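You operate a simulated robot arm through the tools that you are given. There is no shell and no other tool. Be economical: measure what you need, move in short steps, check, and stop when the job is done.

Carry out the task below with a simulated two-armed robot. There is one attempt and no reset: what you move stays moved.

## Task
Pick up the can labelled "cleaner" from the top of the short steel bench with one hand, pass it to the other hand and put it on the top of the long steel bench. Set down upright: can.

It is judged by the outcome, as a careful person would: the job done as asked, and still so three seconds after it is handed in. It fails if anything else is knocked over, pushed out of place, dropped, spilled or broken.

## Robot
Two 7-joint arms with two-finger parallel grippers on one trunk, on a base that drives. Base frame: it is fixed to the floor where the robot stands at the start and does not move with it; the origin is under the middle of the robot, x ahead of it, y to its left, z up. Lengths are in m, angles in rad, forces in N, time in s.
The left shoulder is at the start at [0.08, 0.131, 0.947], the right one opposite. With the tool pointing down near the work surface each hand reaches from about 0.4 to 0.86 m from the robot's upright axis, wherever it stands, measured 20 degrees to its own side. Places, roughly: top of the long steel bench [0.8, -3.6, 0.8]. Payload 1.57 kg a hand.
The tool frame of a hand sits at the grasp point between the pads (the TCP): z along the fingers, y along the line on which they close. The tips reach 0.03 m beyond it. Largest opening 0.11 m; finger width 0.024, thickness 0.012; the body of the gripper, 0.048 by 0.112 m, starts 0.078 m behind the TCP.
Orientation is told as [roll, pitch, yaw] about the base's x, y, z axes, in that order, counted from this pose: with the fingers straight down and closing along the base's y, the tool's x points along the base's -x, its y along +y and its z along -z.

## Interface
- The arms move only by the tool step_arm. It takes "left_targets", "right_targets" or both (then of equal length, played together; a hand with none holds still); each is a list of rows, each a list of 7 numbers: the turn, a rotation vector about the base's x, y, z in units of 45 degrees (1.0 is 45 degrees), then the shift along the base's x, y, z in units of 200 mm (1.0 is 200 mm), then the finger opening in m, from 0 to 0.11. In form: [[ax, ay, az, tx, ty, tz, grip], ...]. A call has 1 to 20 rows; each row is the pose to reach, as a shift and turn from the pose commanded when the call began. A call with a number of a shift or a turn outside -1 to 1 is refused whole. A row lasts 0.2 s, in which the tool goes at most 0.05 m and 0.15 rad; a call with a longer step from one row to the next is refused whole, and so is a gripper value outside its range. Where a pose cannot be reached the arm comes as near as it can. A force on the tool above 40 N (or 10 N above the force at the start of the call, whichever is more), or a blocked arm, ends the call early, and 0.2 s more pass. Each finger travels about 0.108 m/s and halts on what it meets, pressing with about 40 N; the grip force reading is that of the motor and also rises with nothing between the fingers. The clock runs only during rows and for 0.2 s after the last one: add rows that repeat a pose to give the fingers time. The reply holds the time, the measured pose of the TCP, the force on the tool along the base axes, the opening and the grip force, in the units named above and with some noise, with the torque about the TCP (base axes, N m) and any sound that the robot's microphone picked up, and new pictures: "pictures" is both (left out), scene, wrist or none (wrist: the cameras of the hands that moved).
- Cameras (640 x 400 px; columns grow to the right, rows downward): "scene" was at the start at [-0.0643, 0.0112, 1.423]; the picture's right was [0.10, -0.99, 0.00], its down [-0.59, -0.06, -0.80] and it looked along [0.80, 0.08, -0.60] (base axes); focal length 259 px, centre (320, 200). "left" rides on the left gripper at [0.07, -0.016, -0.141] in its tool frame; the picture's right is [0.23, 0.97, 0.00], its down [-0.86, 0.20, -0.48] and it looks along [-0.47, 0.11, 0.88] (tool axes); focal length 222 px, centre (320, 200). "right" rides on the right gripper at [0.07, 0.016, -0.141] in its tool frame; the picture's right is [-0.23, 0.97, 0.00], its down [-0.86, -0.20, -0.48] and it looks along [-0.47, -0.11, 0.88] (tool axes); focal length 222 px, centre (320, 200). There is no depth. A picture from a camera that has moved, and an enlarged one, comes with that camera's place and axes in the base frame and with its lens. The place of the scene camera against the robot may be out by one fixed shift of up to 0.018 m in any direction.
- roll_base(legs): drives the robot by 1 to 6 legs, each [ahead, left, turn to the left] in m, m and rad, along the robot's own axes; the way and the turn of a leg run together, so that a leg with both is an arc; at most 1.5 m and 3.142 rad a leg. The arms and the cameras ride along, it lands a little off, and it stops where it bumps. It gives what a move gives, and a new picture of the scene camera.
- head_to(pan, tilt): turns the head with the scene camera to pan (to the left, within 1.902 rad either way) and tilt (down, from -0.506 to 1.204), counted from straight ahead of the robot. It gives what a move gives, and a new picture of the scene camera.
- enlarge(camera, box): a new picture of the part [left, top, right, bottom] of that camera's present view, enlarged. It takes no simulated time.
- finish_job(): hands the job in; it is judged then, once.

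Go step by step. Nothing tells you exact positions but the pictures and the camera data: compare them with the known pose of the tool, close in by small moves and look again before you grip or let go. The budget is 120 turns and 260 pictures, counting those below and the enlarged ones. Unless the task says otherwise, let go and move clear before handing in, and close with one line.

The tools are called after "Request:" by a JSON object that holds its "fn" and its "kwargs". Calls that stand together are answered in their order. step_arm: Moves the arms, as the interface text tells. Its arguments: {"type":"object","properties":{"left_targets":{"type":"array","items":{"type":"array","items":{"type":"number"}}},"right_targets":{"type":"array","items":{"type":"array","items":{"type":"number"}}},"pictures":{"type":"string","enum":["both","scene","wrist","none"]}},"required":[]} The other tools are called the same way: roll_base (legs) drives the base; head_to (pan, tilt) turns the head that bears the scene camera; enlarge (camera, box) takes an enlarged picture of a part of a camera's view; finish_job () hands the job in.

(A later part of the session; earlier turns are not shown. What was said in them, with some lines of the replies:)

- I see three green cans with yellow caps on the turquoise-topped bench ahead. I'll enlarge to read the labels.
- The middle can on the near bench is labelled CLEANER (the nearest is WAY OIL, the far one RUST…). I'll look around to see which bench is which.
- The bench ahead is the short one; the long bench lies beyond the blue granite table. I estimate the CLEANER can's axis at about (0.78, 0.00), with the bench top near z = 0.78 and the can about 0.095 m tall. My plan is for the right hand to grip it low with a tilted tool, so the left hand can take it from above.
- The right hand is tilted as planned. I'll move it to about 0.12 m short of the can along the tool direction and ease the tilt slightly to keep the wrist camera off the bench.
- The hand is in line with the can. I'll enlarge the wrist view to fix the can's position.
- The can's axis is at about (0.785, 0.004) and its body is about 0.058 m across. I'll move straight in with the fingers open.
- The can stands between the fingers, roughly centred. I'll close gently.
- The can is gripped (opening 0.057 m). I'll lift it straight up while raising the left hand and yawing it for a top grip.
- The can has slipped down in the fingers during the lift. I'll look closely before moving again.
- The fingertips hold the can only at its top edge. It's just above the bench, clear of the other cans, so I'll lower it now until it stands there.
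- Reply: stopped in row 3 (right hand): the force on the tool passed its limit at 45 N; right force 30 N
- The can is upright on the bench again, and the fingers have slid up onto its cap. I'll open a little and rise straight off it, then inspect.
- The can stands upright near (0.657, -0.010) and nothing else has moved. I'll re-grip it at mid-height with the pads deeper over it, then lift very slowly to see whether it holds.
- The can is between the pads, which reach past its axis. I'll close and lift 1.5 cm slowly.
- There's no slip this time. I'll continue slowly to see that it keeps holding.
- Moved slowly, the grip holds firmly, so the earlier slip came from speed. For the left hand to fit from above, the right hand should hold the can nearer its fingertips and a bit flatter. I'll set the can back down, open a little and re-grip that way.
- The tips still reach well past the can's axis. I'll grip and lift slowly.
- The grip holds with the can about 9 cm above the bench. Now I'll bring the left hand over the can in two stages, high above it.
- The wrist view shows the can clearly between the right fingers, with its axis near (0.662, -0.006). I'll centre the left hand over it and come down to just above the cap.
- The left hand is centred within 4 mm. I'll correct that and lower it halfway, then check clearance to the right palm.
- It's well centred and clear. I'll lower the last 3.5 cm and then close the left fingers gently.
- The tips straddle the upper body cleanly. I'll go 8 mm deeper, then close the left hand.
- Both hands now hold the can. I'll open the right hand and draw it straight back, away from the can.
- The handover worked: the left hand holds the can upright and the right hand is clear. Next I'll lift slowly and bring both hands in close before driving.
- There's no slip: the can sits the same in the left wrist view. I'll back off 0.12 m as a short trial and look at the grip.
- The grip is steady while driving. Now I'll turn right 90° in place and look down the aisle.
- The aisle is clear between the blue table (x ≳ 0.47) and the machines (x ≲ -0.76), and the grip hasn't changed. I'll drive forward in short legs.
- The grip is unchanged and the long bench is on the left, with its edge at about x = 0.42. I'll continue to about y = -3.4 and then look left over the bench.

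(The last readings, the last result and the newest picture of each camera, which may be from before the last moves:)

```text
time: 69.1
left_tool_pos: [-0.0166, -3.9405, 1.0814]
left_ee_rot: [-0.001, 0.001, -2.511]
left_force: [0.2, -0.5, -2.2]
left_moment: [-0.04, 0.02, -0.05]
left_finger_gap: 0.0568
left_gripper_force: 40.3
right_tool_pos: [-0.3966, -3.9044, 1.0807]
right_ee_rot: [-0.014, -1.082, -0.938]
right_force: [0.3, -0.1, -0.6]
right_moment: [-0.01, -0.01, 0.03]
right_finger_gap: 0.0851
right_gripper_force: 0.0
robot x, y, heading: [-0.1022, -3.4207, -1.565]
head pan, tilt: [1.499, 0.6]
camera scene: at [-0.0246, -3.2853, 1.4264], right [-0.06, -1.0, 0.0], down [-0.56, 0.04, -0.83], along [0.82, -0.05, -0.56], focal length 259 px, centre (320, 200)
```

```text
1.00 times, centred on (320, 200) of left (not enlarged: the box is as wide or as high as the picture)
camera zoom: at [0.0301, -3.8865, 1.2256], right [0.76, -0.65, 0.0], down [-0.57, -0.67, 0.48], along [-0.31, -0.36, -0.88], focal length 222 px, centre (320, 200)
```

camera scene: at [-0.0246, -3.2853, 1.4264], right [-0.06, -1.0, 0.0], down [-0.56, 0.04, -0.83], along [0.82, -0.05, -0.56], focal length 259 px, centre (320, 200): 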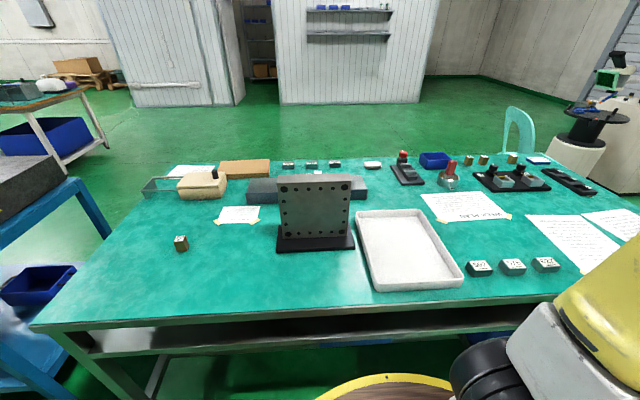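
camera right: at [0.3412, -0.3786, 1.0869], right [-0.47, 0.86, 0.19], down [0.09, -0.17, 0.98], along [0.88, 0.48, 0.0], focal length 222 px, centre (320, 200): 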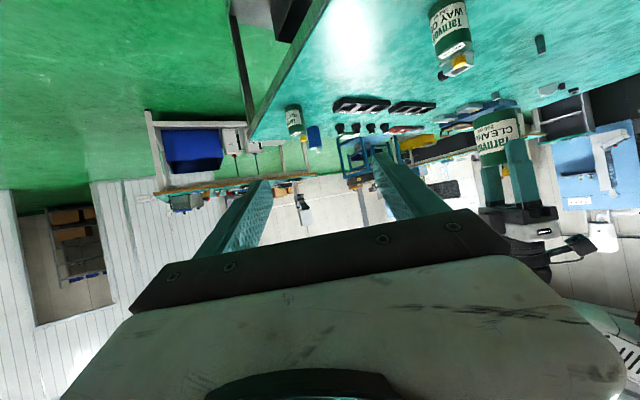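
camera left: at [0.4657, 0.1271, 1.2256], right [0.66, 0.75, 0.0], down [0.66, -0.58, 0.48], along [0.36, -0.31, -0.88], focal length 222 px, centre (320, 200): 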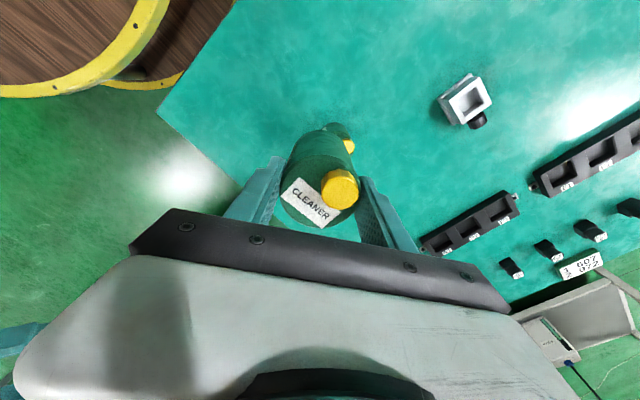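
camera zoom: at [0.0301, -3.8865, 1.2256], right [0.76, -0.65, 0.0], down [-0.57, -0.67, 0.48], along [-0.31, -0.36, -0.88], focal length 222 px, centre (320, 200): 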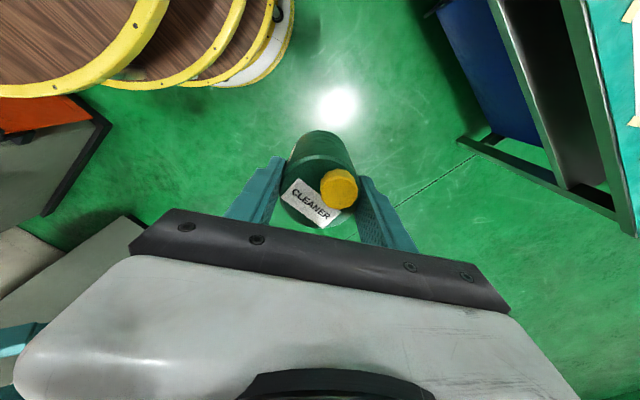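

The bench has a free area around (0.57, -3.0), between the small brown cube and the angle plate. I'll back up to y ≈ -3.1 and turn left to face it.

Request:
{"fn": "roll_base", "kwargs": {"legs": [[-0.32, 0, 0], [0, 0, 0.785], [0, 0, 0.78]]}}

Request:
{"fn": "head_to", "kwargs": {"pan": 0.0, "tilt": 0.7}}

Request:
{"fn": "enlarge", "kwargs": {"camera": "left", "box": [0, 0, 640, 400]}}

```text
time: 75.4
left_tool_pos: [0.4176, -3.0224, 1.0813]
left_ee_rot: [0.001, 0.0, -0.952]
left_force: [0.1, 0.3, -2.4]
left_moment: [0.01, 0.02, 0.03]
left_finger_gap: 0.0568
left_gripper_force: 39.9
right_tool_pos: [0.3768, -3.4021, 1.0811]
right_ee_rot: [-0.015, -1.083, 0.622]
right_force: [-0.2, 0.5, 0.8]
right_moment: [0.04, -0.01, -0.05]
right_finger_gap: 0.085
right_gripper_force: 0.0
robot x, y, heading: [-0.1003, -3.0979, -0.002]
head pan, tilt: [1.499, 0.6]
camera scene: at [-0.2473, -3.0088, 1.4264], right [1.0, -0.07, 0.0], down [-0.04, -0.56, -0.83], along [0.06, 0.82, -0.56], focal length 259 px, centre (320, 200)
```

scene: 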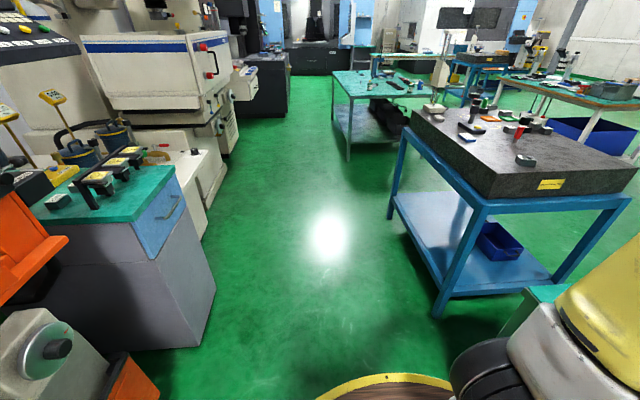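

```text
time: 77.0
left_tool_pos: [0.4169, -3.0216, 1.0819]
left_ee_rot: [0.0, 0.002, -0.95]
left_force: [-0.4, 1.3, -2.2]
left_moment: [0.03, 0.01, 0.02]
left_finger_gap: 0.0568
left_gripper_force: 40.1
right_tool_pos: [0.3769, -3.4019, 1.0816]
right_ee_rot: [-0.016, -1.082, 0.621]
right_force: [0.1, -0.2, -0.2]
right_moment: [-0.02, -0.01, -0.02]
right_finger_gap: 0.085
right_gripper_force: 0.0
robot x, y, heading: [-0.1066, -3.0977, -0.005]
head pan, tilt: [0.0, 0.7]
camera scene: at [-0.169, -3.0971, 1.4177], right [0.0, -1.0, 0.0], down [-0.64, 0.0, -0.76], along [0.76, 0.0, -0.64], focal length 259 px, centre (320, 200)
```

scene: 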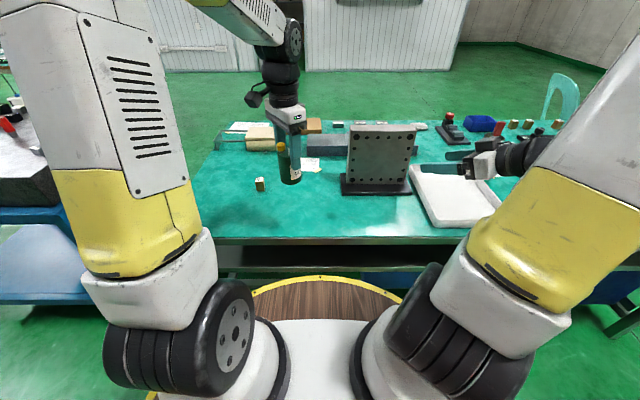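

```text
1.00 times, centred on (320, 200) of left (not enlarged: the box is as wide or as high as the picture)
camera zoom: at [0.3634, -2.9743, 1.2256], right [0.66, 0.75, 0.0], down [0.66, -0.58, 0.48], along [0.36, -0.32, -0.88], focal length 222 px, centre (320, 200)
```

zoom: 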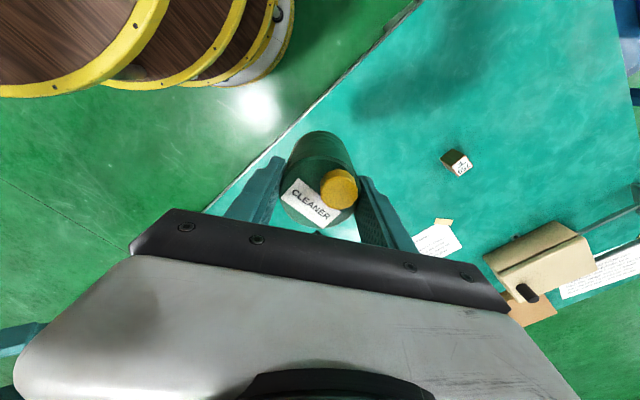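

I'm facing the bench with the spot at about (0.55, -3.015) clear. I'll slowly move the can forward over it and down to a few centimetres above the top.

Request:
{"fn": "step_arm", "kwargs": {"left_targets": [[0, 0, 0, 0.02, 0, 0, 0], [0, 0, 0, 0.06, 0, 0, 0], [0, 0, 0, 0.12, 0.005, 0, 0], [0, 0, 0, 0.19, 0.01, 0, 0], [0, 0, 0, 0.26, 0.015, 0, 0], [0, 0, 0, 0.33, 0.02, -0.01, 0], [0, 0, 0, 0.4, 0.025, -0.04, 0], [0, 0, 0, 0.47, 0.03, -0.09, 0], [0, 0, 0, 0.53, 0.035, -0.15, 0], [0, 0, 0, 0.58, 0.035, -0.22, 0], [0, 0, 0, 0.62, 0.035, -0.3, 0], [0, 0, 0, 0.65, 0.035, -0.38, 0], [0, 0, 0, 0.665, 0.035, -0.46, 0], [0, 0, 0, 0.67, 0.035, -0.54, 0], [0, 0, 0, 0.67, 0.035, -0.62, 0], [0, 0, 0, 0.67, 0.035, -0.7, 0], [0, 0, 0, 0.67, 0.035, -0.77, 0], [0, 0, 0, 0.67, 0.035, -0.83, 0], [0, 0, 0, 0.67, 0.035, -0.87, 0], [0, 0, 0, 0.67, 0.035, -0.89, 0]]}}

Request:
{"fn": "enlarge", "kwargs": {"camera": "scene", "box": [220, 120, 380, 220]}}

```text
time: 81.2
left_tool_pos: [0.5526, -3.0143, 0.9026]
left_ee_rot: [0.001, 0.0, -0.951]
left_force: [-0.7, -0.2, -2.2]
left_moment: [0.01, -0.02, 0.0]
left_finger_gap: 0.0568
left_gripper_force: 39.9
right_tool_pos: [0.3769, -3.402, 1.081]
right_ee_rot: [-0.016, -1.083, 0.62]
right_force: [-1.3, 0.0, 0.6]
right_moment: [0.01, -0.01, -0.04]
right_finger_gap: 0.085
right_gripper_force: 0.0
robot x, y, heading: [-0.1003, -3.098, -0.005]
head pan, tilt: [0.0, 0.7]
camera scene: at [-0.169, -3.0972, 1.4177], right [0.0, -1.0, 0.0], down [-0.64, 0.0, -0.76], along [0.76, 0.0, -0.64], focal length 259 px, centre (320, 200)
camera left: at [0.4981, -2.9669, 1.0468], right [0.66, 0.75, 0.0], down [0.66, -0.58, 0.48], along [0.36, -0.32, -0.88], focal length 222 px, centre (320, 200)
```

scene: 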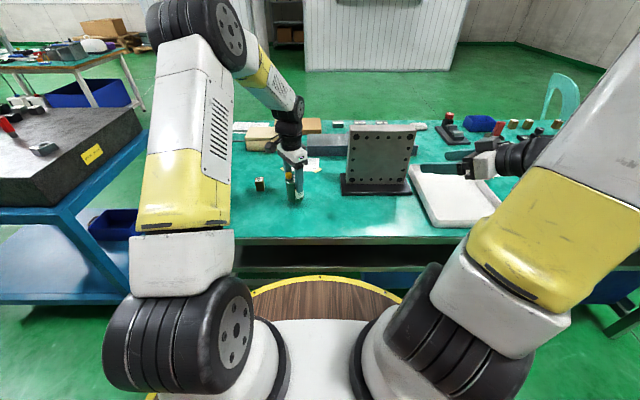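
left: 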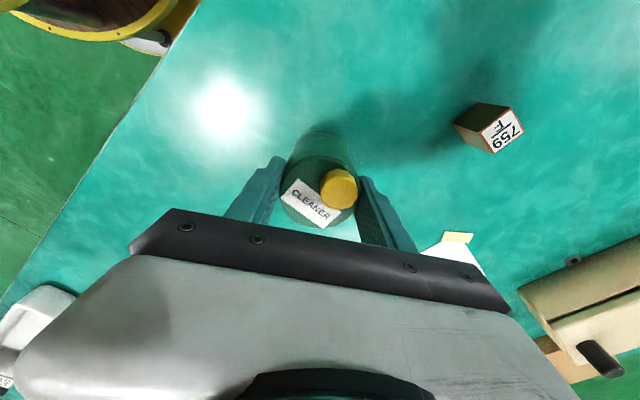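

```text
4.00 times, centred on (300, 170) of scene
camera zoom: at [-0.169, -3.0972, 1.4177], right [0.0, -1.0, 0.0], down [-0.64, 0.0, -0.76], along [0.76, 0.0, -0.64], focal length 1035 px, centre (400, 320)
```

zoom: 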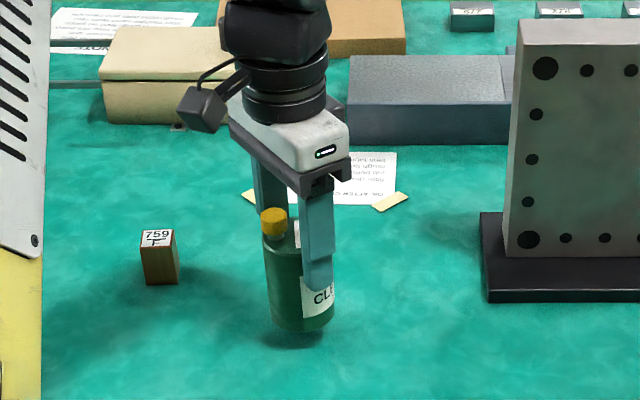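

The can hovers a few centimetres over a clear area. I'll lower it in small steps and watch the force for contact.

Request:
{"fn": "step_arm", "kwargs": {"left_targets": [[0, 0, 0, 0, 0, -0.03, 0], [0, 0, 0, 0, 0, -0.07, 0], [0, 0, 0, 0, 0, -0.11, 0], [0, 0, 0, 0, 0, -0.14, 0], [0, 0, 0, 0, 0, -0.16, 0]], "pictures": "none"}}

Request:
{"fn": "enlarge", "kwargs": {"camera": "scene", "box": [260, 150, 340, 210]}}

```text
time: 82.2
left_tool_pos: [0.5519, -3.0149, 0.8806]
left_ee_rot: [0.005, -0.003, -0.95]
left_force: [-4.7, 1.3, 11.3]
left_moment: [-0.07, 0.38, -0.07]
left_finger_gap: 0.0568
left_gripper_force: 40.1
right_tool_pos: [0.3757, -3.4007, 1.0813]
right_ee_rot: [-0.017, -1.081, 0.622]
right_force: [-1.1, -0.3, -0.2]
right_moment: [-0.04, 0.0, -0.03]
right_finger_gap: 0.0852
right_gripper_force: 0.0
robot x, y, heading: [-0.1053, -3.1031, -0.004]
head pan, tilt: [0.0, 0.7]
stopped in row 5 (left hand): the force on the tool passed its limit at 46 N (the readings are from after the stop); the commanded pose is now the measured one
```

```text
6.67 times, centred on (300, 180) of scene
camera zoom: at [-0.1698, -3.0972, 1.4177], right [0.0, -1.0, 0.0], down [-0.64, 0.0, -0.77], along [0.77, 0.0, -0.64], focal length 1725 px, centre (453, 333)
```

zoom: 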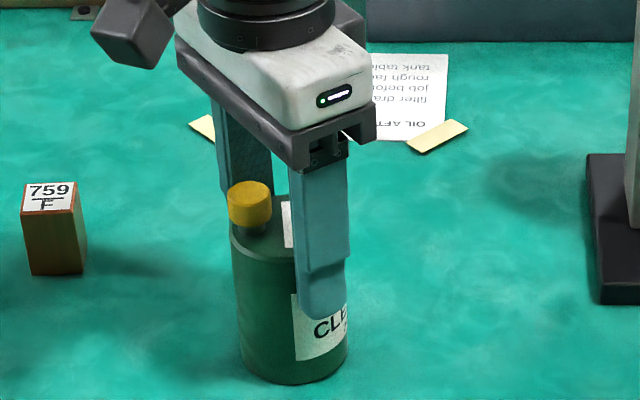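

The can is on the bench (contact felt). I'll relieve the pressure by a millimetre, then open the fingers.

Request:
{"fn": "step_arm", "kwargs": {"left_targets": [[0, 0, 0, 0, 0, 0.004, 0], [0, 0, 0, 0, 0, 0.004, 0.054], [0, 0, 0, 0, 0, 0.004, 0.06], [0, 0, 0, 0, 0, 0.004, 0.07], [0, 0, 0, 0, 0, 0.004, 0.085], [0, 0, 0, 0, 0, 0.004, 0.085]], "pictures": "wrist"}}

Request:
{"fn": "enlarge", "kwargs": {"camera": "scene", "box": [260, 150, 340, 210]}}

```text
time: 83.6
left_tool_pos: [0.554, -3.016, 0.8807]
left_ee_rot: [0.003, -0.002, -0.951]
left_force: [0.1, 0.1, -0.1]
left_moment: [0.01, -0.01, 0.03]
left_finger_gap: 0.0851
left_gripper_force: 0.1
right_tool_pos: [0.3769, -3.4011, 1.0816]
right_ee_rot: [-0.017, -1.083, 0.624]
right_force: [-0.6, 0.6, 0.2]
right_moment: [0.03, -0.01, 0.0]
right_finger_gap: 0.085
right_gripper_force: 0.1
robot x, y, heading: [-0.1036, -3.0996, 0.0]
head pan, tilt: [0.0, 0.7]
camera left: at [0.4991, -2.9681, 1.0241], right [0.66, 0.75, 0.0], down [0.66, -0.58, 0.48], along [0.36, -0.32, -0.88], focal length 222 px, centre (320, 200)
```

left: 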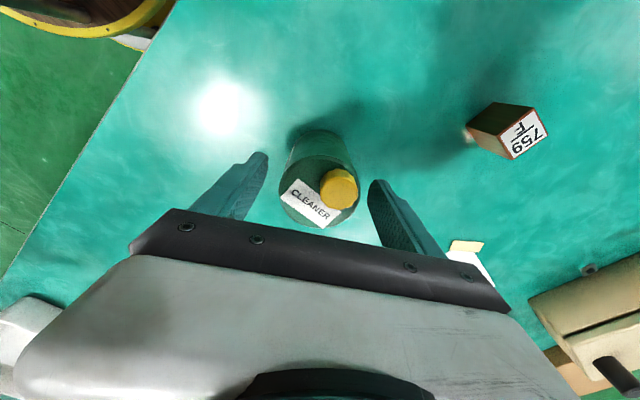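

```text
6.67 times, centred on (300, 180) of scene
camera zoom: at [-0.1691, -3.0972, 1.4177], right [0.0, -1.0, 0.0], down [-0.64, 0.0, -0.76], along [0.76, 0.0, -0.64], focal length 1725 px, centre (453, 333)
```

zoom: 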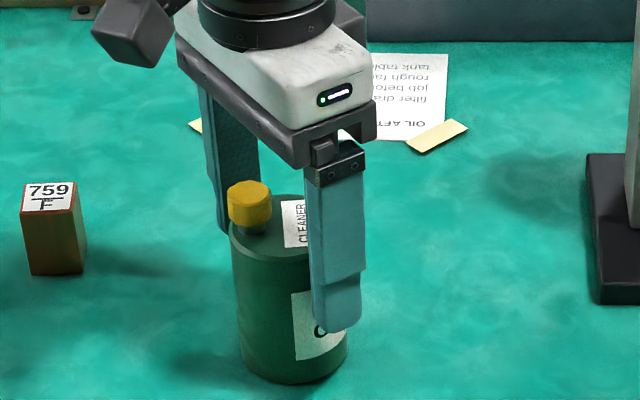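

The can stands upright on its own. I'll raise the left hand straight up and clear.

Request:
{"fn": "step_arm", "kwargs": {"left_targets": [[0, 0, 0, 0, 0, 0.08, 0.085], [0, 0, 0, 0, 0, 0.2, 0.085], [0, 0, 0, 0, 0, 0.35, 0.085], [0, 0, 0, 0, 0, 0.52, 0.085], [0, 0, 0, 0, 0, 0.7, 0.085], [0, 0, 0, 0, 0, 0.85, 0.085], [0, 0, 0, -0.2, 0.05, 0.95, 0.085], [0, 0, 0, -0.4, 0.1, 0.95, 0.085], [0, 0, 0, -0.6, 0.15, 0.95, 0.085], [0, 0, 0, -0.6, 0.15, 0.95, 0.085]], "pictures": "both"}}

Request:
{"fn": "enlarge", "kwargs": {"camera": "scene", "box": [220, 120, 380, 220]}}

```text
time: 85.8
left_tool_pos: [0.4326, -2.9858, 1.0679]
left_ee_rot: [0.003, -0.002, -0.951]
left_force: [0.9, -0.1, 0.5]
left_moment: [-0.01, 0.02, 0.02]
left_finger_gap: 0.0851
left_gripper_force: 0.1
right_tool_pos: [0.3754, -3.4019, 1.0817]
right_ee_rot: [-0.016, -1.082, 0.622]
right_force: [-0.2, 0.7, 0.8]
right_moment: [0.03, 0.01, 0.03]
right_finger_gap: 0.0852
right_gripper_force: 0.1
robot x, y, heading: [-0.1033, -3.0982, -0.002]
head pan, tilt: [0.0, 0.7]
camera scene: at [-0.1691, -3.0972, 1.4177], right [0.0, -1.0, 0.0], down [-0.64, 0.0, -0.76], along [0.76, 0.0, -0.64], focal length 259 px, centre (320, 200)
camera left: at [0.3783, -2.9385, 1.2116], right [0.66, 0.75, 0.0], down [0.66, -0.58, 0.48], along [0.36, -0.32, -0.88], focal length 222 px, centre (320, 200)
```

scene: 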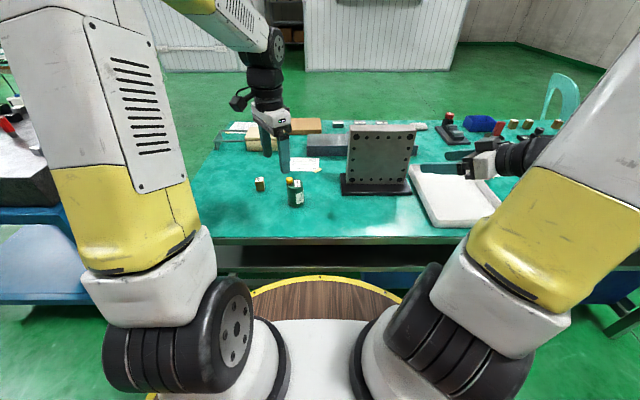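
left: 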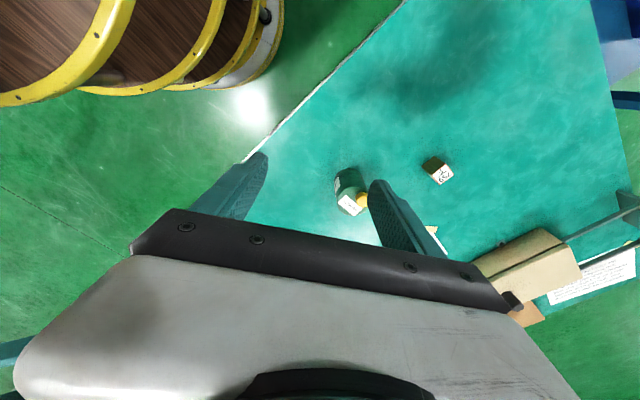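

```text
4.00 times, centred on (300, 170) of scene
camera zoom: at [-0.1691, -3.0972, 1.4177], right [0.0, -1.0, 0.0], down [-0.64, 0.0, -0.76], along [0.76, 0.0, -0.64], focal length 1035 px, centre (400, 320)
```

zoom: 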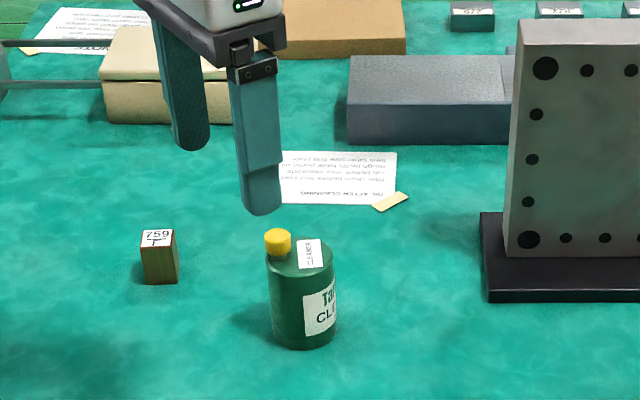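

The cleaner can stands upright on the long bench, both hands are clear, and nothing else was disturbed. I'm handing the job in.

Request:
{"fn": "finish_job", "kwargs": {}}

```text
The job is handed in.
```

The "cleaner" can is standing upright on the long steel bench. The right hand picked it up and passed it to the left hand, which set it down. It slipped in the right hand's grip on the first lift, so I set it back on the short bench and re-gripped it; nothing else was disturbed.
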